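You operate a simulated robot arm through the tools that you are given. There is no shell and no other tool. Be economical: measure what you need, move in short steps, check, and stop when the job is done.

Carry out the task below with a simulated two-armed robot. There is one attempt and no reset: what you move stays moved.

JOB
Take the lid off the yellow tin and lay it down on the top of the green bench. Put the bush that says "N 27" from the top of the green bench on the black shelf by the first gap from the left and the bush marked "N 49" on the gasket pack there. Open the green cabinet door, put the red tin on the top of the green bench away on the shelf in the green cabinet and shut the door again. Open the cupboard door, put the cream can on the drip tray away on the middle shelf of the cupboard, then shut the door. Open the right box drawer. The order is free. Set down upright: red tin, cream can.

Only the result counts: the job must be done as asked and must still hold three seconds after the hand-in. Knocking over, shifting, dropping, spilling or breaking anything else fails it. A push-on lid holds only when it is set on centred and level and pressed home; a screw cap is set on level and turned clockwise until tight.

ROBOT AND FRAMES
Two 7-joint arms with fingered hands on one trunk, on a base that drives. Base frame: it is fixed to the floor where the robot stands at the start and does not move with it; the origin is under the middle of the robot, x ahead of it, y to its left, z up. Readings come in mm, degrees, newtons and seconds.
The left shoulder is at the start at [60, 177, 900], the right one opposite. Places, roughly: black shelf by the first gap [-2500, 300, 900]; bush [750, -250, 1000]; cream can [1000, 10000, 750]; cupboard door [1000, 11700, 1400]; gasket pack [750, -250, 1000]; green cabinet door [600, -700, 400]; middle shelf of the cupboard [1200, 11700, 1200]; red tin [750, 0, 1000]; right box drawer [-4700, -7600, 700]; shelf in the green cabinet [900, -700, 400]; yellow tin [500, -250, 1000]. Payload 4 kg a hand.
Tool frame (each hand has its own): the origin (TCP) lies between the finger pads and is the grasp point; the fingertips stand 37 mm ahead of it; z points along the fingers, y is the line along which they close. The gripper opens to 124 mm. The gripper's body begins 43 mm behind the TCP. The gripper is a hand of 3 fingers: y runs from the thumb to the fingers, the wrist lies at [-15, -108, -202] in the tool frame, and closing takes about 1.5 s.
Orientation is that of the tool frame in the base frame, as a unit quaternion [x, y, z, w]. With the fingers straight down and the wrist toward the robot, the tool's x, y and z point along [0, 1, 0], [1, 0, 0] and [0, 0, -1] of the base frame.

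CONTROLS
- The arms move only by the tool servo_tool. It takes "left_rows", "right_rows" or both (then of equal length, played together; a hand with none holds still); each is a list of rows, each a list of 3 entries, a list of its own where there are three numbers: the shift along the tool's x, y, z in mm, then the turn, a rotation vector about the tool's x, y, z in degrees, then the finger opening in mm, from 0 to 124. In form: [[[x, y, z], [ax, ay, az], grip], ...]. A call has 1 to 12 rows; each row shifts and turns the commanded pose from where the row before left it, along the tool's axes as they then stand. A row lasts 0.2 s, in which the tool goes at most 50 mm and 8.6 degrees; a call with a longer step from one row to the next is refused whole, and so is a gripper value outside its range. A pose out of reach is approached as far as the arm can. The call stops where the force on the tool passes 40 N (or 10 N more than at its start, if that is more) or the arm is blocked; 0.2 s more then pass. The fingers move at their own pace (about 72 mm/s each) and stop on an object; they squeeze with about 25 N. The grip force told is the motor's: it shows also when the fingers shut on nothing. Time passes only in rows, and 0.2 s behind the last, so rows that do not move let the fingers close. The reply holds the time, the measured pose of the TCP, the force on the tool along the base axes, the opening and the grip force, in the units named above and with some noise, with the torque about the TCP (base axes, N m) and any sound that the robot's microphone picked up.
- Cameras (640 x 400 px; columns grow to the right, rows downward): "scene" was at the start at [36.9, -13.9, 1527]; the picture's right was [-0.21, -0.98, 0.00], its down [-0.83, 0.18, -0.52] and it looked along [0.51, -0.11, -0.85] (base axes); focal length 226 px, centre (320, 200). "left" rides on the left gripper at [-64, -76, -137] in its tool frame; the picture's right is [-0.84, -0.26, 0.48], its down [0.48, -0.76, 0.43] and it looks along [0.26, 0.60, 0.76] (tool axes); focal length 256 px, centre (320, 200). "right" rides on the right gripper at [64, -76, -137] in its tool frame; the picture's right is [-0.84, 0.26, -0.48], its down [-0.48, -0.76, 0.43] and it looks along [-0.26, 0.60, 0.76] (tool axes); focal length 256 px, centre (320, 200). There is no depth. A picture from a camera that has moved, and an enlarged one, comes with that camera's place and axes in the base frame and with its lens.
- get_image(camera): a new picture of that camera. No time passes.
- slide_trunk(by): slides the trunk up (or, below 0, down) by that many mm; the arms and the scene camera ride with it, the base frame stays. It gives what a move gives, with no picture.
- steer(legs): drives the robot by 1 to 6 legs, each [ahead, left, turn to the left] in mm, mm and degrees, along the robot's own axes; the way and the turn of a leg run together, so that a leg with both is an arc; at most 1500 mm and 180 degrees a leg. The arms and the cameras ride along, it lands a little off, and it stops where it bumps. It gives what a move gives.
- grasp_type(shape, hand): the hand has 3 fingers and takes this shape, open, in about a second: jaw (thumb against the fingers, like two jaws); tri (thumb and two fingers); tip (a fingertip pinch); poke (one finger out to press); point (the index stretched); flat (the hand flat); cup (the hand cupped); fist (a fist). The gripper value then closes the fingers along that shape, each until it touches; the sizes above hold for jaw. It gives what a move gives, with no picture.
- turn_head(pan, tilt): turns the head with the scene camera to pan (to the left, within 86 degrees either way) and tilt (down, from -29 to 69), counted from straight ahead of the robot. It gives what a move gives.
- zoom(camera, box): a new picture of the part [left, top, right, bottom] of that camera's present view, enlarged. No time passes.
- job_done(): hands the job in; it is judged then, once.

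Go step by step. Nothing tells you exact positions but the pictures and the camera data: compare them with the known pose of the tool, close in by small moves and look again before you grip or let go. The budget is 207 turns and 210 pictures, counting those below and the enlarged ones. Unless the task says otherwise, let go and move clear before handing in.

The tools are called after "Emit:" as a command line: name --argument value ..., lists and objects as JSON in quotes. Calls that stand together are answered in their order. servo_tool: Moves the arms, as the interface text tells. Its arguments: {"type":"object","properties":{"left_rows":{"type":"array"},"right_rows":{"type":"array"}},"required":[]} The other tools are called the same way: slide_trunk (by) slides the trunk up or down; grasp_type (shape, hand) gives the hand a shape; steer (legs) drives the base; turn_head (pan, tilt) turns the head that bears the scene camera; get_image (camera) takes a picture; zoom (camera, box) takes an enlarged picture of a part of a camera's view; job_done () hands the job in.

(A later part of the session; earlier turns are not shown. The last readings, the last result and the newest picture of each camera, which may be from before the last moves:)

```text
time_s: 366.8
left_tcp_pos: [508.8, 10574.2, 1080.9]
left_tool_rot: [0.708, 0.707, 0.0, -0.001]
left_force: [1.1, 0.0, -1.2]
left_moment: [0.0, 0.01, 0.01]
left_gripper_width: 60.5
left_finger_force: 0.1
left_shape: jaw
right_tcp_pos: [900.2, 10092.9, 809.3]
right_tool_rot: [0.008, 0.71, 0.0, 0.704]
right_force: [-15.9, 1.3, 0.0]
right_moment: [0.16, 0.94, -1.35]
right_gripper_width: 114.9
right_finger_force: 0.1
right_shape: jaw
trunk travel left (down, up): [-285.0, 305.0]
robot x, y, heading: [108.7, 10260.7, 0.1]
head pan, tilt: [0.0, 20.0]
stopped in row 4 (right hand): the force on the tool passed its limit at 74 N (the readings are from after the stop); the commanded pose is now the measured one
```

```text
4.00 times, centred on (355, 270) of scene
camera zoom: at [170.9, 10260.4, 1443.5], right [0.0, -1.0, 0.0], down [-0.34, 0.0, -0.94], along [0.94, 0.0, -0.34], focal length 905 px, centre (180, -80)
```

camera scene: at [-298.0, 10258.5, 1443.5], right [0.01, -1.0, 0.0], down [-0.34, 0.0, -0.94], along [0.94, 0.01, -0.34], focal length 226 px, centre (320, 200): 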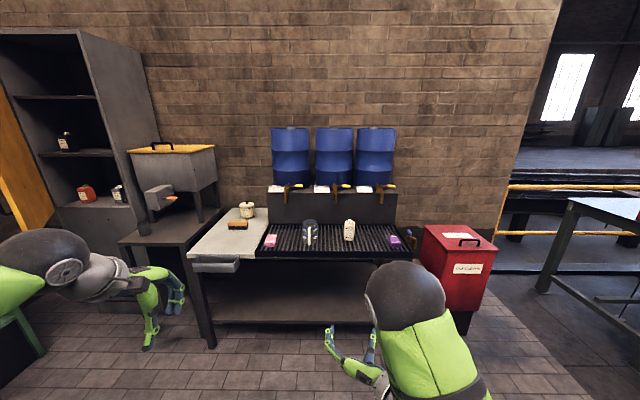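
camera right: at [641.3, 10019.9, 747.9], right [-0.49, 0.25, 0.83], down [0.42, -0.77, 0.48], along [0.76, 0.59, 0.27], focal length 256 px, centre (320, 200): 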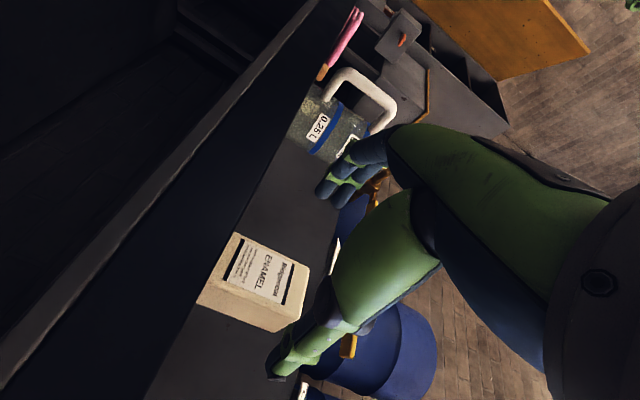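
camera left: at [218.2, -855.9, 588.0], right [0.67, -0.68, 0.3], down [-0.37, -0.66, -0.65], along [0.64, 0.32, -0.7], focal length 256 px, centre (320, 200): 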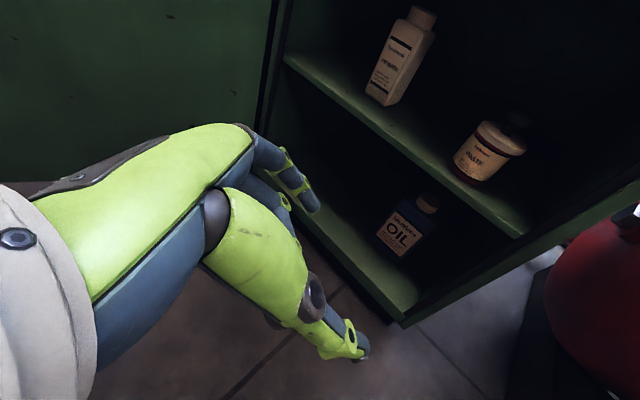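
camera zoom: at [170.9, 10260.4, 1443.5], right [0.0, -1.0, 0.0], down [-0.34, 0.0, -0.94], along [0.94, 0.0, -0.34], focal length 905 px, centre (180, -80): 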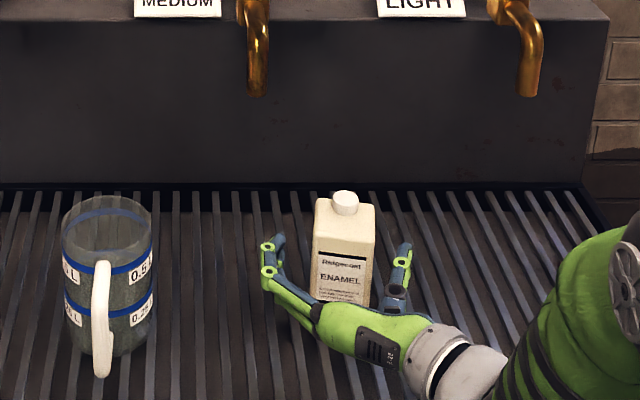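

Emit:
servo_tool --right_rows '[[[-4, 0, -4], [0, 0, 0], 115], [[0, 0, 0], [0, 0, 0], 70], [[0, 0, 0], [0, 0, 0], 30], [[0, 0, 0], [0, 0, 0], 30], [[0, 0, 0], [0, 0, 0], 30], [[0, 0, 0], [0, 0, 0], 30], [[0, 0, 0], [0, 0, 0], 30]]'

Emit:
get_image --camera "right"

```text
time_s: 368.4
left_tcp_pos: [509.9, 10575.0, 1082.8]
left_tool_rot: [0.708, 0.707, -0.001, -0.001]
left_force: [0.1, 0.0, 0.1]
left_moment: [-0.02, 0.01, -0.03]
left_gripper_width: 60.5
left_finger_force: 0.0
left_shape: jaw
right_tcp_pos: [898.8, 10092.6, 815.7]
right_tool_rot: [0.008, 0.708, 0.0, 0.706]
right_force: [1.2, -1.9, 1.4]
right_moment: [0.01, -0.04, -0.07]
right_gripper_width: 68.5
right_finger_force: 25.3
right_shape: jaw
trunk travel left (down, up): [-285.0, 305.0]
robot x, y, heading: [109.0, 10259.6, -0.2]
head pan, tilt: [0.0, 20.0]
```

```text
44 pictures are left
camera right: at [760.8, 10018.3, 749.4], right [-0.48, 0.25, 0.84], down [0.43, -0.77, 0.47], along [0.77, 0.59, 0.26], focal length 256 px, centre (320, 200)
```

right: 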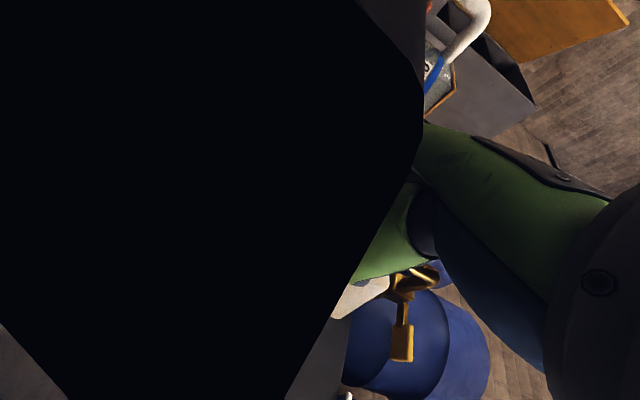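

Emit:
servo_tool --right_rows '[[[-5, 0, 0], [0, 0, 0], 30], [[-10, 0, -8], [0, 0, 0], 30], [[-20, 0, -10], [0, 0, 0], 30], [[-30, 0, -10], [0, 0, 0], 30], [[-40, 0, -10], [0, 0, 0], 30], [[-40, 0, -10], [0, 0, 0], 30], [[0, 0, 0], [0, 0, 0], 30]]'

Emit:
get_image --camera "scene"

```text
time_s: 370.0
left_tcp_pos: [508.6, 10575.3, 1081.9]
left_tool_rot: [0.708, 0.706, 0.0, -0.001]
left_force: [0.1, 0.6, -0.1]
left_moment: [-0.01, -0.02, -0.03]
left_gripper_width: 60.1
left_finger_force: 0.1
left_shape: jaw
right_tcp_pos: [849.6, 10090.8, 959.6]
right_tool_rot: [0.008, 0.708, 0.001, 0.706]
right_force: [-0.3, 0.6, -3.4]
right_moment: [-0.02, 0.09, -0.01]
right_gripper_width: 68.1
right_finger_force: 24.8
right_shape: jaw
trunk travel left (down, up): [-285.0, 305.0]
robot x, y, heading: [107.7, 10259.6, -0.1]
head pan, tilt: [0.0, 20.0]
```

```text
43 pictures are left
camera scene: at [171.8, 10260.2, 1443.4], right [0.0, -1.0, 0.0], down [-0.34, 0.0, -0.94], along [0.94, 0.0, -0.34], focal length 226 px, centre (320, 200)
```

scene: 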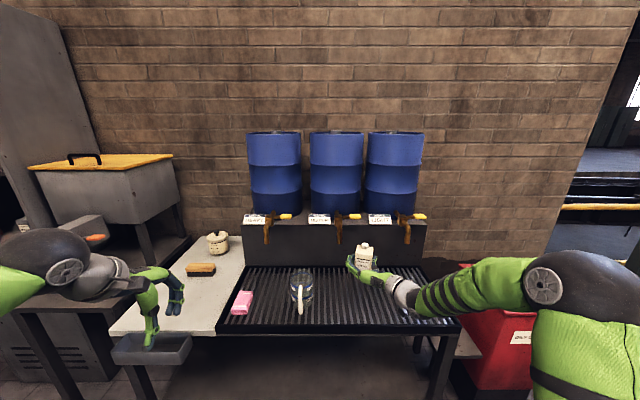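

Emit:
slide_trunk --by 300

Emit:
steer --legs '[[-430, 0, 0], [0, 1370, 0]]'

Emit:
servo_tool --left_rows '[[[0, -30, 0], [0, 0, 0], 60], [[0, -30, 0], [0, 0, 0], 60], [[0, -30, 0], [0, 0, 0], 60], [[0, 0, 0], [0, 0, 0], 60], [[0, 0, 0], [0, 0, 0], 60], [[0, 0, 0], [0, 0, 0], 60]]' --right_rows '[[[-15, 27, 25], [0, 0, 0], 30], [[-15, 27, 25], [0, 0, 0], 30], [[-15, 27, 25], [0, 0, 0], 30], [[-15, 27, 25], [0, 0, 0], 30], [[-15, 27, 25], [0, 0, 0], 30], [[0, 0, 0], [0, 0, 0], 30]]'

Emit:
get_image --camera "scene"

Emit:
get_image --camera "right"

```text
time_s: 373.0
left_tcp_pos: [509.4, 10574.2, 1381.4]
left_tool_rot: [0.707, 0.707, 0.0, 0.0]
left_force: [0.0, -0.5, -0.3]
left_moment: [0.02, -0.02, 0.0]
left_gripper_width: 60.3
left_finger_force: 0.1
left_shape: jaw
right_tcp_pos: [850.9, 10090.8, 1258.8]
right_tool_rot: [0.008, 0.709, 0.0, 0.705]
right_force: [-0.5, 0.7, -3.7]
right_moment: [-0.03, 0.13, 0.01]
right_gripper_width: 68.2
right_finger_force: 25.0
right_shape: jaw
trunk travel left (down, up): [-585.0, 5.0]
robot x, y, heading: [104.2, 10258.8, -0.3]
head pan, tilt: [0.0, 20.0]
```

```text
time_s: 382.1
left_tcp_pos: [79.6, 11950.7, 1381.0]
left_tool_rot: [0.707, 0.707, 0.001, -0.001]
left_force: [0.0, 0.0, 0.0]
left_moment: [-0.02, -0.01, -0.01]
left_gripper_width: 60.4
left_finger_force: 0.1
left_shape: jaw
right_tcp_pos: [421.7, 11468.1, 1259.4]
right_tool_rot: [0.007, 0.709, 0.001, 0.705]
right_force: [0.8, -0.8, -4.7]
right_moment: [-0.06, 0.09, 0.03]
right_gripper_width: 67.9
right_finger_force: 25.0
right_shape: jaw
trunk travel left (down, up): [-585.0, 5.0]
robot x, y, heading: [-321.8, 11637.3, 0.2]
head pan, tilt: [0.0, 20.0]
```

```text
time_s: 383.5
left_tcp_pos: [-9.2, 11950.5, 1382.2]
left_tool_rot: [0.707, 0.707, 0.0, 0.0]
left_force: [0.1, 0.2, -0.6]
left_moment: [0.01, -0.01, 0.0]
left_gripper_width: 60.5
left_finger_force: 0.2
left_shape: jaw
right_tcp_pos: [549.0, 11600.7, 1335.2]
right_tool_rot: [0.007, 0.709, 0.001, 0.705]
right_force: [0.2, -0.5, -3.9]
right_moment: [-0.02, 0.07, -0.01]
right_gripper_width: 68.0
right_finger_force: 24.7
right_shape: jaw
trunk travel left (down, up): [-585.0, 5.0]
robot x, y, heading: [-319.3, 11634.1, -0.0]
head pan, tilt: [0.0, 20.0]
```

```text
42 pictures are left
camera scene: at [-257.1, 11634.1, 1743.4], right [0.0, -1.0, 0.0], down [-0.34, 0.0, -0.94], along [0.94, 0.0, -0.34], focal length 226 px, centre (320, 200)
```

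scene: 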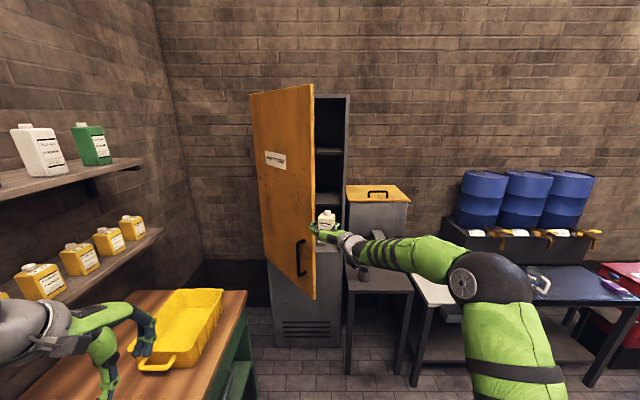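

```text
41 pictures are left
camera right: at [411.5, 11525.3, 1270.8], right [-0.48, 0.25, 0.84], down [0.43, -0.77, 0.47], along [0.77, 0.59, 0.26], focal length 256 px, centre (320, 200)
```

right: 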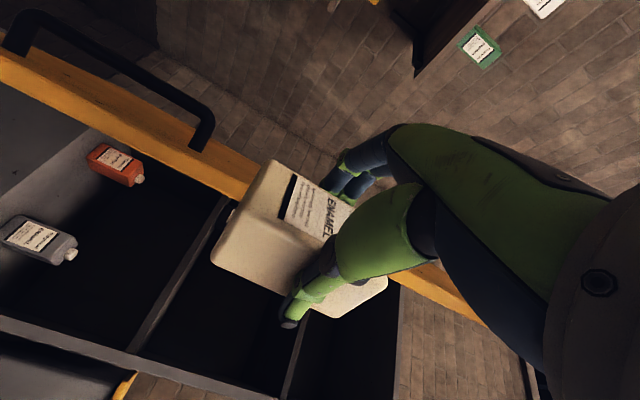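

Emit:
steer --legs '[[530, 0, 0]]'

Emit:
get_image --camera "right"

Emit:
get_image --camera "scene"

```text
time_s: 384.8
left_tcp_pos: [64.7, 11947.7, 1382.4]
left_tool_rot: [0.707, 0.707, 0.001, -0.001]
left_force: [0.3, -0.5, 0.3]
left_moment: [0.06, 0.03, 0.02]
left_gripper_width: 60.2
left_finger_force: 0.0
left_shape: jaw
right_tcp_pos: [621.3, 11596.4, 1330.2]
right_tool_rot: [0.007, 0.711, 0.002, 0.703]
right_force: [-5.9, -8.0, -0.4]
right_moment: [0.26, -0.12, 0.3]
right_gripper_width: 67.9
right_finger_force: 24.9
right_shape: jaw
trunk travel left (down, up): [-585.0, 5.0]
robot x, y, heading: [-244.4, 11635.7, 0.0]
head pan, tilt: [0.0, 20.0]
stopped in leg 1: the force on the tool passed its limit at 62 N (the readings are from after the stop); the commanded pose is now the measured one
```

```text
40 pictures are left
camera right: at [484.8, 11521.6, 1267.2], right [-0.47, 0.25, 0.85], down [0.43, -0.77, 0.47], along [0.77, 0.59, 0.25], focal length 256 px, centre (320, 200)
```

right: 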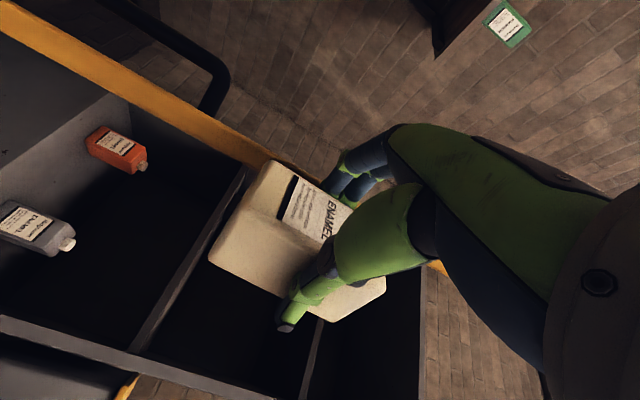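

```text
39 pictures are left
camera scene: at [-181.8, 11631.2, 1743.5], right [0.0, -1.0, 0.0], down [-0.34, 0.0, -0.94], along [0.94, 0.0, -0.34], focal length 226 px, centre (320, 200)
```

scene: 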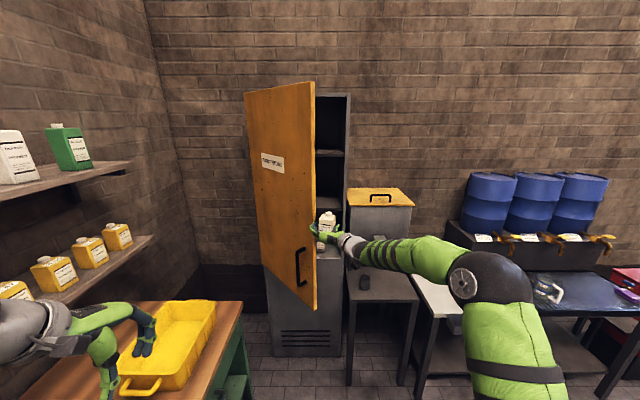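

Emit:
steer --legs '[[-70, -110, 0], [310, 0, 0]]'

Emit:
servo_tool --right_rows '[[[0, 40, 0], [0, 0, 0], 30], [[0, 40, 0], [0, 0, 0], 30], [[0, 40, 0], [0, 0, 0], 30], [[0, 40, 0], [0, 0, 0], 30], [[0, 40, 0], [0, 0, 0], 30], [[0, 0, 0], [0, 0, 0], 30]]'

Emit:
get_image --camera "scene"

```text
time_s: 387.8
left_tcp_pos: [307.1, 11838.7, 1382.6]
left_tool_rot: [0.708, 0.706, 0.001, -0.002]
left_force: [0.3, 0.2, -0.7]
left_moment: [0.0, 0.04, -0.03]
left_gripper_width: 60.4
left_finger_force: 0.0
left_shape: jaw
right_tcp_pos: [861.5, 11487.2, 1331.5]
right_tool_rot: [0.006, 0.711, 0.0, 0.703]
right_force: [1.0, 0.7, -3.3]
right_moment: [0.0, 0.08, 0.01]
right_gripper_width: 67.9
right_finger_force: 25.7
right_shape: jaw
trunk travel left (down, up): [-585.0, 5.0]
robot x, y, heading: [-5.6, 11523.8, -0.0]
head pan, tilt: [0.0, 20.0]
```

```text
time_s: 389.2
left_tcp_pos: [305.6, 11836.4, 1382.5]
left_tool_rot: [0.708, 0.706, 0.0, -0.001]
left_force: [1.3, -0.6, -0.3]
left_moment: [0.01, -0.01, 0.0]
left_gripper_width: 60.2
left_finger_force: 0.0
left_shape: jaw
right_tcp_pos: [863.3, 11685.0, 1334.0]
right_tool_rot: [0.007, 0.712, 0.0, 0.703]
right_force: [0.0, 0.5, -4.5]
right_moment: [-0.06, 0.11, 0.0]
right_gripper_width: 67.9
right_finger_force: 25.4
right_shape: jaw
trunk travel left (down, up): [-585.0, 5.0]
robot x, y, heading: [-7.0, 11524.4, -0.2]
head pan, tilt: [0.0, 20.0]
```

```text
38 pictures are left
camera scene: at [57.5, 11522.9, 1743.4], right [0.0, -1.0, 0.0], down [-0.34, 0.0, -0.94], along [0.94, 0.0, -0.34], focal length 226 px, centre (320, 200)
```

scene: 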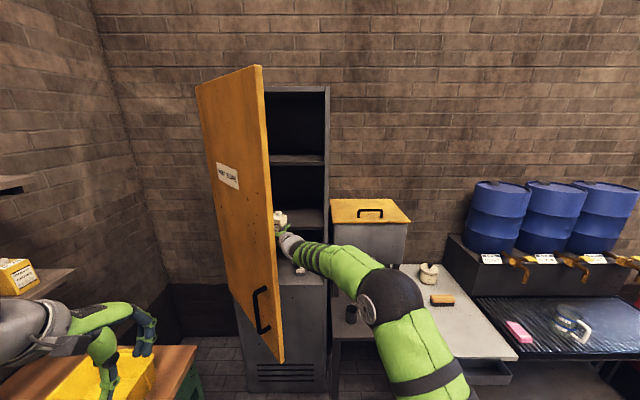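

Emit:
steer --legs '[[0, 135, 0]]'

Emit:
get_image --camera "scene"

```text
time_s: 390.5
left_tcp_pos: [306.8, 11975.2, 1382.0]
left_tool_rot: [0.708, 0.706, -0.001, 0.0]
left_force: [-0.6, -0.7, -0.3]
left_moment: [-0.03, -0.03, 0.0]
left_gripper_width: 60.5
left_finger_force: 0.0
left_shape: jaw
right_tcp_pos: [863.7, 11823.2, 1333.8]
right_tool_rot: [0.006, 0.711, 0.0, 0.703]
right_force: [-0.6, 0.9, -4.5]
right_moment: [-0.03, 0.09, 0.01]
right_gripper_width: 67.8
right_finger_force: 24.7
right_shape: jaw
trunk travel left (down, up): [-585.0, 5.0]
robot x, y, heading: [-2.2, 11658.9, -0.0]
head pan, tilt: [0.0, 20.0]
```

```text
37 pictures are left
camera scene: at [58.1, 11660.9, 1743.4], right [0.0, -1.0, 0.0], down [-0.34, 0.0, -0.94], along [0.94, 0.0, -0.34], focal length 226 px, centre (320, 200)
```

scene: 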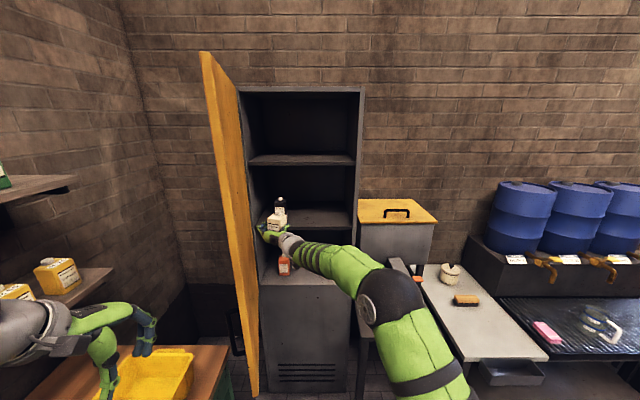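

Emit:
servo_tool --right_rows '[[[0, -40, 0], [0, 0, 0], 30], [[0, -40, 0], [0, 0, 0], 30], [[0, -40, 0], [0, 0, 0], 30], [[0, -40, 0], [0, 0, 0], 30], [[0, 0, 0], [0, 0, 0], 30]]'

Emit:
steer --legs '[[240, -15, 0]]'

Emit:
get_image --camera "scene"

Emit:
get_image --camera "right"

```text
time_s: 391.7
left_tcp_pos: [305.9, 11974.8, 1381.5]
left_tool_rot: [0.708, 0.706, -0.001, 0.0]
left_force: [-0.3, 0.8, 0.2]
left_moment: [-0.01, 0.01, -0.01]
left_gripper_width: 60.2
left_finger_force: 0.0
left_shape: jaw
right_tcp_pos: [862.4, 11661.4, 1331.6]
right_tool_rot: [0.005, 0.711, 0.0, 0.703]
right_force: [-0.1, -0.2, -4.0]
right_moment: [-0.07, 0.05, -0.01]
right_gripper_width: 67.6
right_finger_force: 24.6
right_shape: jaw
trunk travel left (down, up): [-585.0, 5.0]
robot x, y, heading: [-10.0, 11658.5, -0.2]
head pan, tilt: [0.0, 20.0]
```

```text
time_s: 393.5
left_tcp_pos: [549.0, 11958.6, 1381.6]
left_tool_rot: [0.708, 0.707, -0.001, -0.002]
left_force: [0.3, -0.5, -0.1]
left_moment: [-0.03, 0.02, 0.0]
left_gripper_width: 60.2
left_finger_force: 0.1
left_shape: jaw
right_tcp_pos: [1104.4, 11646.6, 1330.6]
right_tool_rot: [0.006, 0.712, 0.0, 0.702]
right_force: [-0.1, 0.7, -3.6]
right_moment: [-0.03, 0.09, 0.0]
right_gripper_width: 67.8
right_finger_force: 24.7
right_shape: jaw
trunk travel left (down, up): [-585.0, 5.0]
robot x, y, heading: [233.0, 11643.8, 0.1]
head pan, tilt: [0.0, 20.0]
```

```text
36 pictures are left
camera scene: at [300.8, 11642.8, 1743.3], right [0.0, -1.0, 0.0], down [-0.34, 0.0, -0.94], along [0.94, 0.0, -0.34], focal length 226 px, centre (320, 200)
```

scene: 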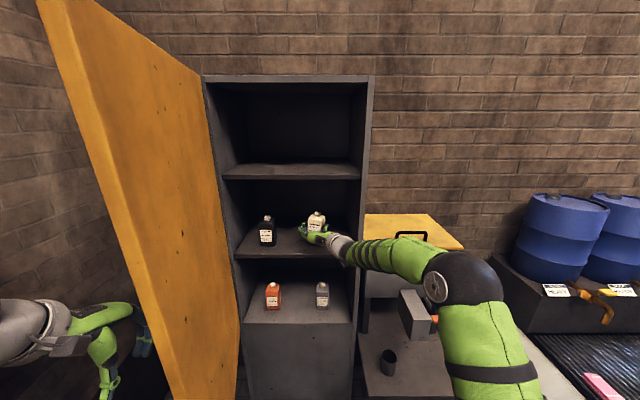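

```text
35 pictures are left
camera right: at [967.5, 11571.2, 1266.5], right [-0.47, 0.25, 0.85], down [0.43, -0.77, 0.47], along [0.77, 0.59, 0.25], focal length 256 px, centre (320, 200)
```

right: 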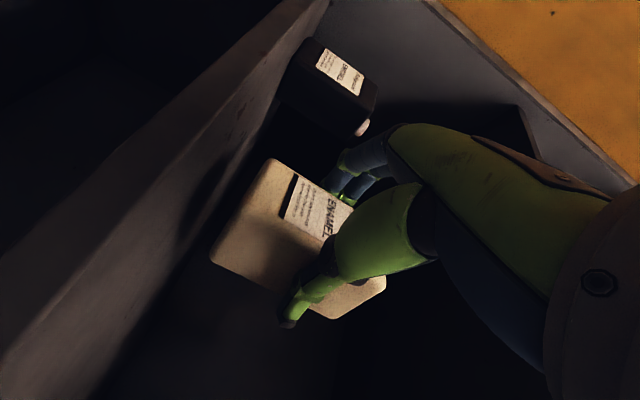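

Emit:
servo_tool --right_rows '[[[0, 0, 30], [0, 0, 0], 30], [[10, 0, 0], [0, 0, 0], 30], [[4, 0, 0], [0, 0, 0], 30], [[3, 0, 0], [0, 0, 0], 30], [[3, 0, 0], [0, 0, 0], 30], [[0, 0, 0], [0, 0, 0], 30]]'

Emit:
zoom --camera "scene" --box '[230, 180, 370, 290]'

```text
time_s: 394.9
left_tcp_pos: [547.0, 11957.7, 1381.5]
left_tool_rot: [0.708, 0.706, 0.0, 0.0]
left_force: [0.3, 0.2, -1.0]
left_moment: [0.02, -0.02, 0.02]
left_gripper_width: 60.4
left_finger_force: 0.0
left_shape: jaw
right_tcp_pos: [1132.5, 11646.7, 1310.4]
right_tool_rot: [0.005, 0.711, 0.0, 0.703]
right_force: [-1.1, -0.9, -3.1]
right_moment: [-0.02, 0.09, 0.03]
right_gripper_width: 67.8
right_finger_force: 24.8
right_shape: jaw
trunk travel left (down, up): [-585.0, 5.0]
robot x, y, heading: [236.4, 11642.8, -0.3]
head pan, tilt: [0.0, 20.0]
```

```text
3.64 times, centred on (300, 235) of scene
camera zoom: at [299.0, 11642.9, 1743.4], right [0.0, -1.0, 0.0], down [-0.34, 0.0, -0.94], along [0.94, 0.0, -0.34], focal length 822 px, centre (393, 73)
```

zoom: 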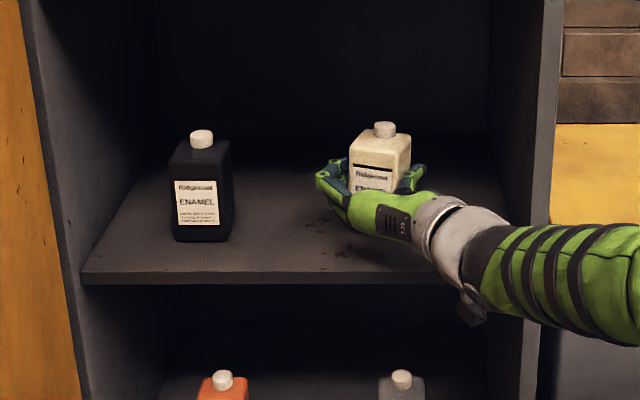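

Emit:
servo_tool --right_rows '[[[3, 0, 0], [0, 0, 0], 30], [[3, 0, 0], [0, 0, 0], 30], [[3, 0, 0], [0, 0, 0], 30], [[2, 0, 0], [0, 0, 0], 30], [[0, 0, 0], [0, 0, 0], 30]]'

```text
time_s: 396.1
left_tcp_pos: [546.6, 11958.4, 1382.5]
left_tool_rot: [0.708, 0.707, 0.0, -0.001]
left_force: [0.1, 0.2, 0.5]
left_moment: [0.0, 0.0, -0.02]
left_gripper_width: 60.3
left_finger_force: 0.0
left_shape: jaw
right_tcp_pos: [1132.2, 11646.5, 1302.4]
right_tool_rot: [0.006, 0.71, 0.0, 0.704]
right_force: [1.5, 0.6, 6.8]
right_moment: [0.09, -0.18, -0.03]
right_gripper_width: 67.5
right_finger_force: 24.8
right_shape: jaw
trunk travel left (down, up): [-585.0, 5.0]
robot x, y, heading: [237.4, 11643.9, -0.1]
head pan, tilt: [0.0, 20.0]
```

Contact with the shelf. I release and draw the hand straight back.

Emit:
servo_tool --right_rows '[[[0, 0, 0], [0, 0, 0], 80], [[0, 0, 0], [0, 0, 0], 105], [[0, 0, 0], [0, 0, 0], 105], [[0, 0, 0], [0, 0, 0], 105], [[0, 0, -15], [0, 0, 0], 105], [[0, 0, -35], [0, 0, 0], 105], [[0, 0, -40], [0, 0, 0], 105], [[0, 0, -40], [0, 0, 0], 105]]'

Emit:
steer --legs '[[-200, 0, 0]]'

Emit:
get_image --camera "scene"

```text
time_s: 397.9
left_tcp_pos: [546.5, 11957.3, 1381.8]
left_tool_rot: [0.708, 0.706, 0.001, -0.001]
left_force: [-0.3, -0.9, 0.4]
left_moment: [-0.02, 0.0, 0.01]
left_gripper_width: 60.3
left_finger_force: 0.1
left_shape: jaw
right_tcp_pos: [1001.2, 11647.4, 1301.9]
right_tool_rot: [0.006, 0.71, 0.001, 0.704]
right_force: [0.5, 0.6, 0.0]
right_moment: [0.02, -0.03, 0.02]
right_gripper_width: 104.8
right_finger_force: 0.1
right_shape: jaw
trunk travel left (down, up): [-585.0, 5.0]
robot x, y, heading: [233.6, 11640.6, -0.1]
head pan, tilt: [0.0, 20.0]
```

```text
time_s: 399.5
left_tcp_pos: [345.6, 11959.0, 1382.1]
left_tool_rot: [0.708, 0.707, -0.001, -0.001]
left_force: [-0.2, -0.1, 0.5]
left_moment: [-0.01, -0.05, 0.0]
left_gripper_width: 60.5
left_finger_force: 0.0
left_shape: jaw
right_tcp_pos: [802.5, 11650.5, 1302.5]
right_tool_rot: [0.005, 0.71, 0.001, 0.704]
right_force: [0.3, -0.3, 0.5]
right_moment: [0.0, 0.02, -0.01]
right_gripper_width: 104.6
right_finger_force: 0.1
right_shape: jaw
trunk travel left (down, up): [-585.0, 5.0]
robot x, y, heading: [38.1, 11640.5, 0.1]
head pan, tilt: [0.0, 20.0]
```

```text
33 pictures are left
camera scene: at [97.0, 11643.4, 1743.5], right [0.0, -1.0, 0.0], down [-0.34, 0.0, -0.94], along [0.94, 0.0, -0.34], focal length 226 px, centre (320, 200)
```

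scene: 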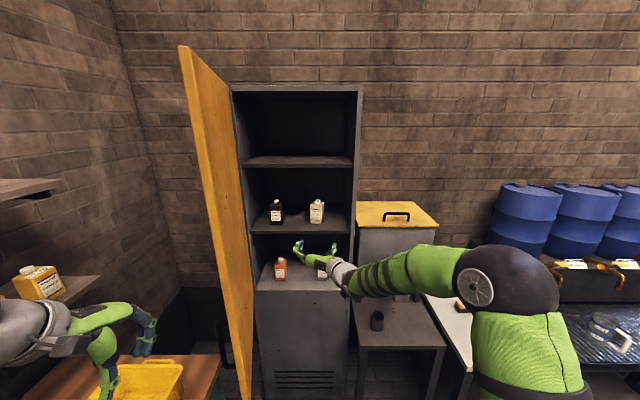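

Emit:
steer --legs '[[-250, 0, 0]]'

Emit:
servo_tool --left_rows '[[[20, 40, 0], [0, 0, 0], 0], [[10, 44, 0], [0, 0, 0], 0], [[0, 45, 0], [0, 0, 0], 0], [[0, 45, 0], [0, 0, 0], 0], [[0, 45, 0], [0, 0, 0], 0], [[0, 45, 0], [0, 0, 0], 0], [[0, 45, 0], [0, 0, 0], 0], [[0, 45, 0], [0, 0, 0], 0], [[0, 45, 0], [0, 0, 0], 0], [[0, 45, 0], [0, 0, 0], 0], [[0, 45, 0], [0, 0, 0], 0], [[0, 0, 0], [0, 0, 0], 0]]'

Emit:
get_image --camera "scene"

```text
time_s: 401.3
left_tcp_pos: [96.4, 11959.3, 1381.2]
left_tool_rot: [0.707, 0.707, 0.0, 0.0]
left_force: [-0.9, -0.2, 0.0]
left_moment: [0.03, -0.02, 0.0]
left_gripper_width: 60.2
left_finger_force: 0.0
left_shape: jaw
right_tcp_pos: [552.3, 11651.2, 1302.8]
right_tool_rot: [0.005, 0.711, 0.002, 0.703]
right_force: [0.6, 0.0, 0.1]
right_moment: [-0.02, 0.01, 0.01]
right_gripper_width: 104.9
right_finger_force: 0.0
right_shape: jaw
trunk travel left (down, up): [-585.0, 5.0]
robot x, y, heading: [-215.1, 11641.9, -0.0]
head pan, tilt: [0.0, 20.0]
```

```text
time_s: 403.9
left_tcp_pos: [585.9, 11992.0, 1382.3]
left_tool_rot: [0.707, 0.707, 0.0, 0.0]
left_force: [-0.1, -1.2, 0.4]
left_moment: [-0.03, -0.03, -0.03]
left_gripper_width: 0.0
left_finger_force: 25.0
left_shape: jaw
right_tcp_pos: [552.0, 11651.0, 1303.3]
right_tool_rot: [0.005, 0.711, 0.001, 0.703]
right_force: [0.4, -0.1, 0.4]
right_moment: [-0.01, -0.01, 0.0]
right_gripper_width: 104.8
right_finger_force: 0.1
right_shape: jaw
trunk travel left (down, up): [-585.0, 5.0]
robot x, y, heading: [-215.5, 11641.5, -0.0]
head pan, tilt: [0.0, 20.0]
```

```text
32 pictures are left
camera scene: at [-152.1, 11643.7, 1743.5], right [0.0, -1.0, 0.0], down [-0.34, 0.0, -0.94], along [0.94, 0.0, -0.34], focal length 226 px, centre (320, 200)
```

scene: 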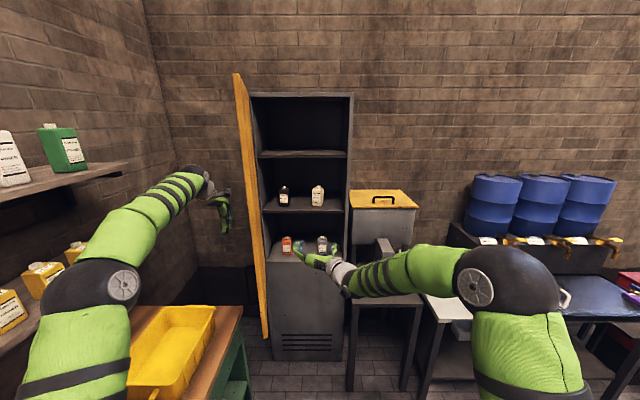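

Emit:
servo_tool --left_rows '[[[-37, 19, 0], [0, 0, 0], 0], [[-37, 19, 0], [0, 0, 0], 0], [[-37, 19, 0], [0, 0, 0], 0], [[-35, 13, 0], [0, 0, 0], 0], [[-35, 13, 0], [0, 0, 0], 0], [[-32, 20, 0], [0, 0, 0], 0], [[-32, 20, 0], [0, 0, 0], 0], [[-28, 25, 0], [0, 0, 0], 0], [[0, 0, 0], [0, 0, 0], 0]]'

Emit:
get_image --camera "scene"

```text
time_s: 405.9
left_tcp_pos: [644.5, 11724.9, 1335.2]
left_tool_rot: [0.707, 0.707, -0.001, -0.001]
left_force: [0.0, -0.3, -0.1]
left_moment: [0.0, 0.0, 0.0]
left_gripper_width: 0.0
left_finger_force: 25.0
left_shape: jaw
left hand out of reach, approached as far as the arm can: row 3, 4, 5, 6, 7, 8
right_tcp_pos: [554.2, 11651.1, 1303.1]
right_tool_rot: [0.005, 0.711, 0.001, 0.703]
right_force: [0.7, -0.4, 0.7]
right_moment: [0.01, 0.01, -0.01]
right_gripper_width: 104.8
right_finger_force: 0.0
right_shape: jaw
trunk travel left (down, up): [-585.0, 5.0]
robot x, y, heading: [-217.8, 11641.8, -0.3]
head pan, tilt: [0.0, 20.0]
```

```text
31 pictures are left
camera scene: at [-150.3, 11643.6, 1743.4], right [0.0, -1.0, 0.0], down [-0.34, 0.0, -0.94], along [0.94, 0.0, -0.34], focal length 226 px, centre (320, 200)
```

scene: 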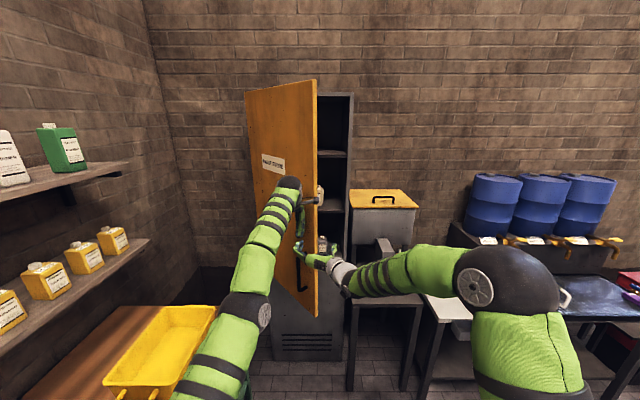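

Emit:
steer --legs '[[125, -45, 0], [125, -40, 0], [60, -20, 0]]'

Emit:
get_image --camera "scene"

```text
time_s: 408.6
left_tcp_pos: [953.7, 11620.7, 1332.9]
left_tool_rot: [0.706, 0.708, -0.002, -0.002]
left_force: [0.2, 0.3, -0.3]
left_moment: [0.02, 0.03, -0.01]
left_gripper_width: 0.0
left_finger_force: 25.1
left_shape: jaw
right_tcp_pos: [863.5, 11546.4, 1300.5]
right_tool_rot: [0.004, 0.712, 0.002, 0.702]
right_force: [0.5, 0.0, 0.0]
right_moment: [-0.02, -0.03, 0.03]
right_gripper_width: 104.9
right_finger_force: 0.0
right_shape: jaw
trunk travel left (down, up): [-585.0, 5.0]
robot x, y, heading: [92.9, 11537.0, 0.2]
head pan, tilt: [0.0, 20.0]
```

```text
30 pictures are left
camera scene: at [160.7, 11538.2, 1743.2], right [0.0, -1.0, 0.0], down [-0.34, 0.0, -0.94], along [0.94, 0.0, -0.34], focal length 226 px, centre (320, 200)
```

scene: 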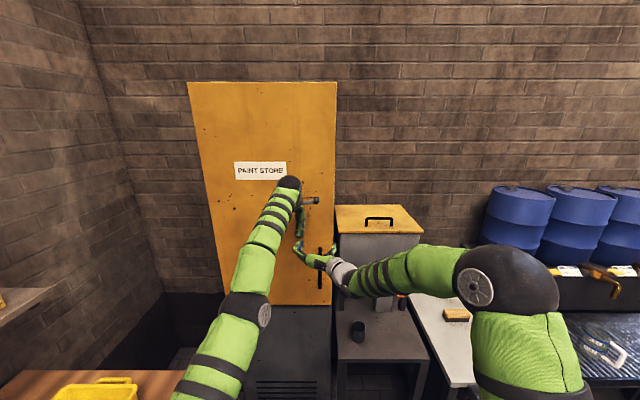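

Emit:
servo_tool --left_rows '[[[0, 20, 0], [0, 0, 0], 0], [[0, 20, 0], [0, 0, 0], 0], [[0, 20, 0], [0, 0, 0], 0], [[0, 20, 0], [0, 0, 0], 0], [[0, 15, 0], [0, 0, 0], 0], [[0, 0, 0], [0, 0, 0], 0]]'

Emit:
zoom --camera "scene" --box '[180, 70, 360, 390]'

```text
time_s: 410.0
left_tcp_pos: [966.3, 11634.4, 1304.8]
left_tool_rot: [0.707, 0.708, 0.0, -0.001]
left_force: [-0.2, 0.1, -0.6]
left_moment: [-0.02, 0.02, -0.02]
left_gripper_width: 0.2
left_finger_force: 24.8
left_shape: jaw
left hand out of reach, approached as far as the arm can: row 1, 2, 3, 4, 5
right_tcp_pos: [862.8, 11547.8, 1300.6]
right_tool_rot: [0.004, 0.711, 0.002, 0.703]
right_force: [-0.5, -0.2, -0.2]
right_moment: [-0.02, 0.04, 0.0]
right_gripper_width: 104.6
right_finger_force: 0.0
right_shape: jaw
trunk travel left (down, up): [-585.0, 5.0]
robot x, y, heading: [94.8, 11539.1, -0.0]
head pan, tilt: [0.0, 20.0]
```

```text
1.25 times, centred on (270, 230) of scene
camera zoom: at [158.2, 11539.1, 1743.4], right [0.0, -1.0, 0.0], down [-0.34, 0.0, -0.94], along [0.94, 0.0, -0.34], focal length 283 px, centre (382, 162)
```

zoom: 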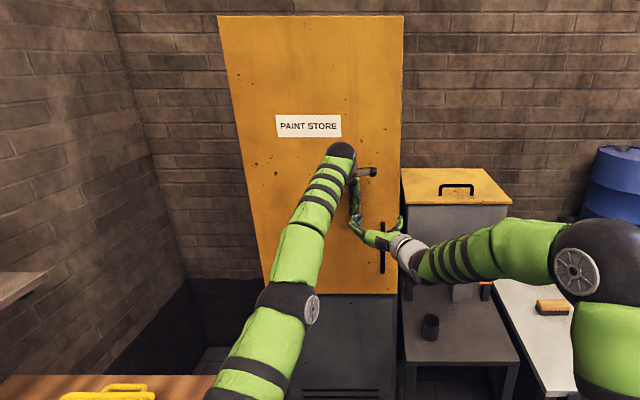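

Emit:
servo_tool --right_rows '[[[0, 10, 0], [0, 0, 0], 0], [[0, 0, 20], [0, 0, 0], 0], [[0, 0, 20], [0, 0, 0], 0], [[0, 0, 20], [0, 0, 0], 0], [[0, 0, 20], [0, 0, 0], 0], [[0, 0, 15], [0, 0, 0], 0], [[0, 0, 15], [0, 0, 0], 0], [[0, 0, 15], [0, 0, 0], 0], [[0, 0, 15], [0, 0, 0], 0], [[0, 0, 15], [0, 0, 0], 0], [[0, 0, 0], [0, 0, 0], 0]]'

Emit:
get_image --camera "scene"

```text
time_s: 411.9
left_tcp_pos: [964.8, 11633.0, 1305.7]
left_tool_rot: [0.707, 0.707, 0.001, -0.001]
left_force: [0.5, -0.2, 0.4]
left_moment: [0.01, 0.04, 0.02]
left_gripper_width: 0.0
left_finger_force: 25.8
left_shape: jaw
right_tcp_pos: [986.0, 11560.6, 1299.6]
right_tool_rot: [0.002, 0.712, 0.005, 0.703]
right_force: [-26.9, -6.3, 2.7]
right_moment: [0.01, -0.15, -0.33]
right_gripper_width: 0.0
right_finger_force: 25.1
right_shape: jaw
trunk travel left (down, up): [-585.0, 5.0]
robot x, y, heading: [96.1, 11539.6, 0.1]
head pan, tilt: [0.0, 20.0]
stopped in row 9 (right hand): the force on the tool passed its limit at 50 N (the readings are from after the stop); the commanded pose is now the measured one
```

```text
28 pictures are left
camera scene: at [155.1, 11538.2, 1743.6], right [0.0, -1.0, 0.0], down [-0.34, 0.0, -0.94], along [0.94, 0.0, -0.34], focal length 226 px, centre (320, 200)
```

scene: 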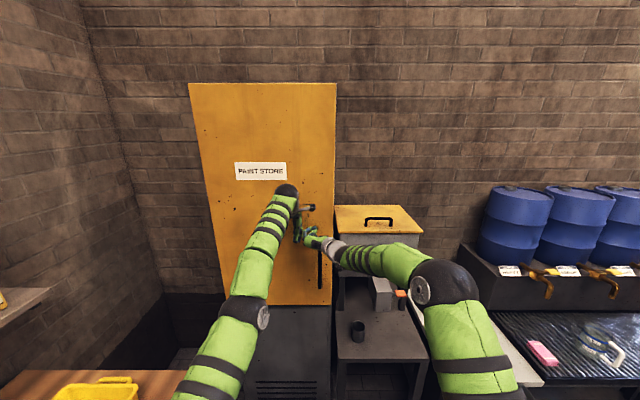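

The cupboard is shut and the can stands on the middle shelf. I now head back down the hall towards the box drawer.

Emit:
steer --legs '[[-420, 0, 0], [0, -1450, 0], [0, -300, 0], [0, 0, 61]]'

Emit:
get_image --camera "scene"

```text
time_s: 425.7
left_tcp_pos: [9.1, 10598.2, 1303.5]
left_tool_rot: [0.243, 0.97, -0.001, -0.001]
left_force: [0.2, 0.5, -0.1]
left_moment: [0.02, 0.04, 0.02]
left_gripper_width: 0.0
left_finger_force: 25.3
left_shape: jaw
right_tcp_pos: [85.3, 10582.7, 1297.0]
right_tool_rot: [-0.365, 0.612, 0.363, 0.6]
right_force: [-0.4, 1.6, -0.7]
right_moment: [0.0, -0.03, -0.01]
right_gripper_width: 0.0
right_finger_force: 25.1
right_shape: jaw
trunk travel left (down, up): [-585.0, 5.0]
robot x, y, heading: [-321.6, 9780.2, 62.0]
head pan, tilt: [0.0, 20.0]
```

```text
27 pictures are left
camera scene: at [-288.3, 9840.0, 1743.4], right [0.88, -0.47, 0.0], down [-0.16, -0.3, -0.94], along [0.44, 0.83, -0.34], focal length 226 px, centre (320, 200)
```

scene: 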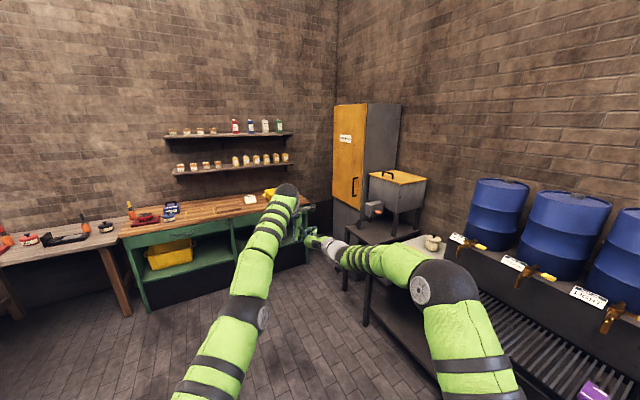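

Emit:
steer --legs '[[-1016, -836, 0], [-1148, -610, 0], [-1148, -610, 0], [-441, -235, 0], [-536, 156, 0], [-1195, -522, 0]]'

```text
time_s: 456.1
left_tcp_pos: [-291.1, 4500.5, 1303.7]
left_tool_rot: [0.252, 0.968, -0.001, -0.001]
left_force: [0.6, -0.4, -0.3]
left_moment: [0.02, 0.0, -0.03]
left_gripper_width: 0.0
left_finger_force: 24.3
left_shape: jaw
right_tcp_pos: [-215.7, 4483.2, 1298.3]
right_tool_rot: [-0.358, 0.616, 0.356, 0.604]
right_force: [-0.3, -0.2, -0.7]
right_moment: [-0.03, -0.01, 0.01]
right_gripper_width: 0.0
right_finger_force: 24.7
right_shape: jaw
trunk travel left (down, up): [-585.0, 5.0]
robot x, y, heading: [-631.0, 3696.0, 60.7]
head pan, tilt: [0.0, 20.0]
```

Emit:
steer --legs '[[0, 0, -150.7], [1400, 0, 0], [1400, 0, 0], [1400, 0, 0]]'

Emit:
turn_head --pan 0 --tilt 12

Emit:
get_image --camera "scene"

```text
time_s: 482.4
left_tcp_pos: [-562.9, -1378.1, 1303.6]
left_tool_rot: [1.0, -0.008, 0.001, -0.001]
left_force: [-0.4, -0.1, 0.6]
left_moment: [0.0, -0.01, 0.03]
left_gripper_width: 0.0
left_finger_force: 25.1
left_shape: jaw
right_tcp_pos: [-638.0, -1398.9, 1297.0]
right_tool_rot: [0.51, 0.498, -0.499, 0.493]
right_force: [-0.4, 0.3, -0.4]
right_moment: [0.0, -0.02, -0.03]
right_gripper_width: 0.0
right_finger_force: 25.1
right_shape: jaw
trunk travel left (down, up): [-585.0, 5.0]
robot x, y, heading: [-643.2, -504.7, -90.9]
head pan, tilt: [0.0, 20.0]
```

```text
time_s: 483.1
left_tcp_pos: [-563.8, -1377.9, 1303.4]
left_tool_rot: [1.0, -0.008, 0.0, -0.001]
left_force: [-1.1, 0.3, 0.6]
left_moment: [0.0, -0.03, -0.01]
left_gripper_width: 0.0
left_finger_force: 24.9
left_shape: jaw
right_tcp_pos: [-636.9, -1398.6, 1298.2]
right_tool_rot: [0.51, 0.498, -0.498, 0.494]
right_force: [0.2, -0.1, 0.2]
right_moment: [-0.02, 0.03, -0.02]
right_gripper_width: 0.1
right_finger_force: 25.1
right_shape: jaw
trunk travel left (down, up): [-585.0, 5.0]
robot x, y, heading: [-637.5, -506.4, -91.2]
head pan, tilt: [0.0, 12.0]
```

```text
26 pictures are left
camera scene: at [-644.5, -567.3, 1756.4], right [-1.0, 0.02, 0.0], down [0.0, 0.21, -0.98], along [-0.02, -0.98, -0.21], focal length 226 px, centre (320, 200)
```

scene: 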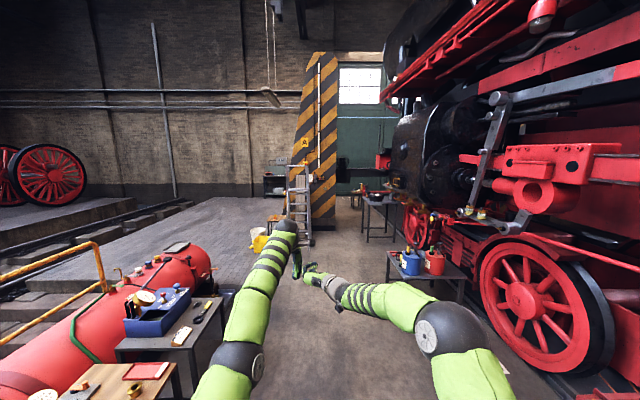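

Emit:
zoom --camera "scene" --box '[250, 130, 450, 290]'

```text
2.50 times, centred on (350, 210) of scene
camera zoom: at [-644.5, -567.3, 1756.4], right [-1.0, 0.02, 0.0], down [0.0, 0.21, -0.98], along [-0.02, -0.98, -0.21], focal length 566 px, centre (245, 175)
```

zoom: 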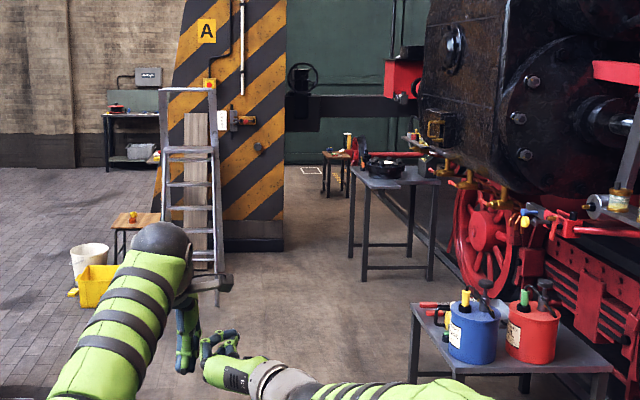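

Emit:
steer --legs '[[1400, 0, 1.2], [1300, 0, 0], [0, 0, 50]]'

Emit:
get_image --camera "scene"

```text
time_s: 498.5
left_tcp_pos: [41.4, -3721.8, 1304.7]
left_tool_rot: [0.91, 0.414, -0.001, -0.002]
left_force: [-0.7, 0.9, -0.8]
left_moment: [0.0, 0.01, -0.01]
left_gripper_width: 0.0
left_finger_force: 25.0
left_shape: jaw
right_tcp_pos: [8.9, -3791.6, 1297.7]
right_tool_rot: [0.253, 0.666, -0.244, 0.658]
right_force: [0.4, 0.1, -0.3]
right_moment: [0.03, 0.0, -0.02]
right_gripper_width: 0.1
right_finger_force: 24.7
right_shape: jaw
trunk travel left (down, up): [-585.0, 5.0]
robot x, y, heading: [-677.5, -3214.3, -41.4]
head pan, tilt: [0.0, 12.0]
```

```text
24 pictures are left
camera scene: at [-629.5, -3258.3, 1756.4], right [-0.66, -0.75, 0.0], down [-0.16, 0.14, -0.98], along [0.74, -0.64, -0.21], focal length 226 px, centre (320, 200)
```

scene: 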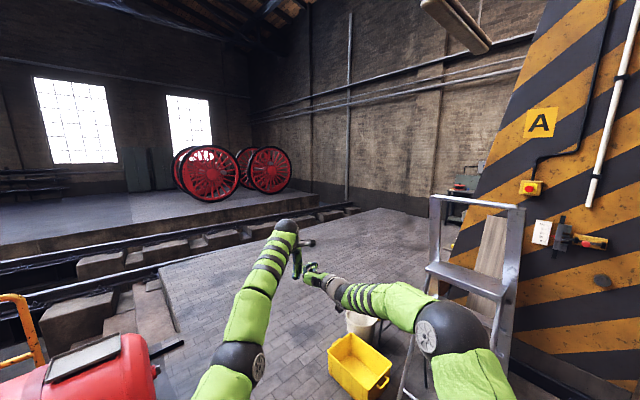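

Emit:
steer --legs '[[1041, 296, 0], [948, 209, 0], [967, -946, 0], [700, -795, 0], [0, 0, -110]]'

Emit:
get_image --camera "scene"

```text
time_s: 524.6
left_tcp_pos: [500.8, -7052.2, 1303.9]
left_tool_rot: [0.86, -0.511, 0.002, -0.001]
left_force: [0.1, -0.4, 0.7]
left_moment: [0.0, 0.02, 0.04]
left_gripper_width: 0.0
left_finger_force: 24.9
left_shape: jaw
right_tcp_pos: [446.5, -6995.1, 1299.0]
right_tool_rot: [0.691, 0.174, -0.679, 0.176]
right_force: [0.2, 0.1, -0.5]
right_moment: [0.03, -0.02, 0.02]
right_gripper_width: 0.0
right_finger_force: 25.3
right_shape: jaw
trunk travel left (down, up): [-585.0, 5.0]
robot x, y, heading: [1223.8, -6548.5, -151.4]
head pan, tilt: [0.0, 12.0]
```

```text
23 pictures are left
camera scene: at [1167.3, -6581.3, 1756.4], right [-0.48, 0.88, 0.0], down [0.18, 0.1, -0.98], along [-0.86, -0.47, -0.21], focal length 226 px, centre (320, 200)
```

scene: 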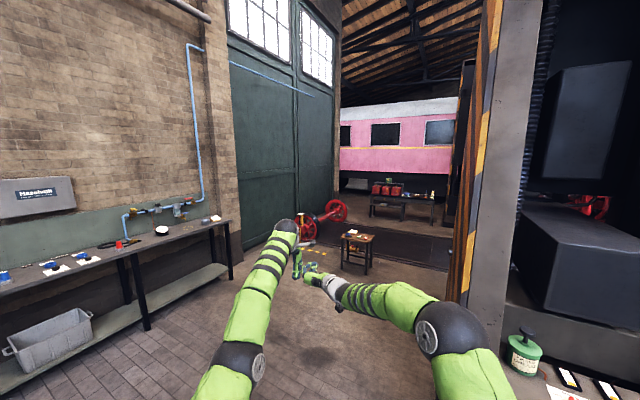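

Emit:
zoom --camera "scene" --box '[330, 160, 470, 280]'

```text
3.33 times, centred on (400, 220) of scene
camera zoom: at [1167.3, -6581.3, 1756.4], right [-0.48, 0.88, 0.0], down [0.18, 0.1, -0.98], along [-0.86, -0.47, -0.21], focal length 754 px, centre (53, 133)
```

zoom: 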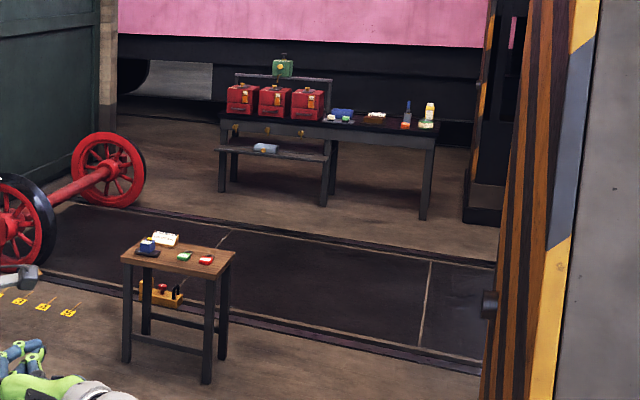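

Emit:
steer --legs '[[0, 0, -28.6], [1224, 252, 0], [1400, 0, 0], [1400, 50, 0], [900, 780, 0]]'

Emit:
turn_head --pan 0 --tilt 35

Emit:
get_image --camera "scene"

```text
time_s: 551.2
left_tcp_pos: [-4568.6, -7772.1, 1303.6]
left_tool_rot: [0.711, -0.703, 0.002, -0.001]
left_force: [-0.2, -0.6, 0.1]
left_moment: [-0.02, -0.01, -0.01]
left_gripper_width: 0.2
left_finger_force: 24.7
left_shape: jaw
right_tcp_pos: [-4590.2, -7697.9, 1297.3]
right_tool_rot: [0.712, 0.002, -0.702, 0.008]
right_force: [-0.7, -0.1, -0.4]
right_moment: [0.01, 0.0, -0.02]
right_gripper_width: 0.2
right_finger_force: 25.0
right_shape: jaw
trunk travel left (down, up): [-585.0, 5.0]
robot x, y, heading: [-3698.6, -7668.4, -179.4]
head pan, tilt: [0.0, 12.0]
```

```text
time_s: 552.0
left_tcp_pos: [-4568.0, -7771.7, 1304.2]
left_tool_rot: [0.712, -0.702, 0.002, 0.0]
left_force: [0.3, 0.0, 0.2]
left_moment: [0.01, 0.0, 0.0]
left_gripper_width: 0.0
left_finger_force: 25.0
left_shape: jaw
right_tcp_pos: [-4590.9, -7697.0, 1297.6]
right_tool_rot: [0.712, 0.002, -0.702, 0.007]
right_force: [0.3, 0.7, -0.6]
right_moment: [-0.01, -0.01, -0.01]
right_gripper_width: 0.1
right_finger_force: 25.0
right_shape: jaw
trunk travel left (down, up): [-585.0, 5.0]
robot x, y, heading: [-3697.4, -7665.6, -179.1]
head pan, tilt: [0.0, 35.0]
```

```text
21 pictures are left
camera scene: at [-3755.1, -7666.8, 1719.6], right [-0.01, 1.0, 0.0], down [0.57, 0.01, -0.82], along [-0.82, -0.01, -0.57], focal length 226 px, centre (320, 200)
```

scene: 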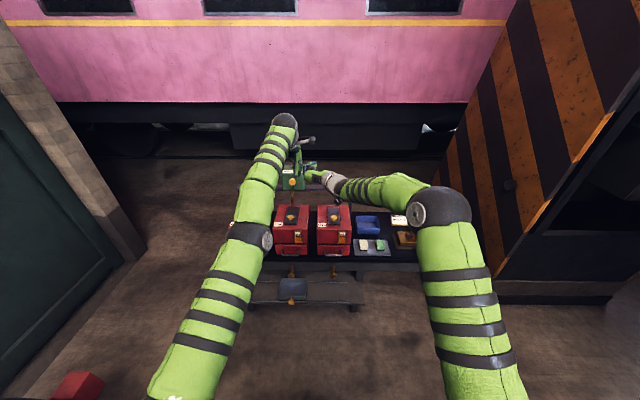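

Emit:
zoom --camera "scene" --box '[260, 190, 380, 290]'

```text
4.00 times, centred on (320, 240) of scene
camera zoom: at [-3755.1, -7666.8, 1719.6], right [-0.01, 1.0, 0.0], down [0.57, 0.01, -0.82], along [-0.82, -0.01, -0.57], focal length 905 px, centre (320, 40)
```

zoom: 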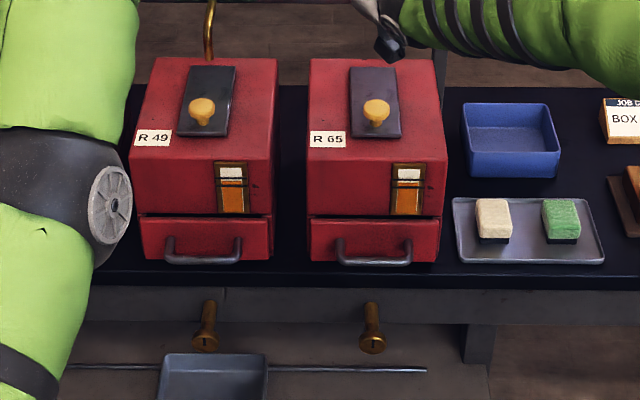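

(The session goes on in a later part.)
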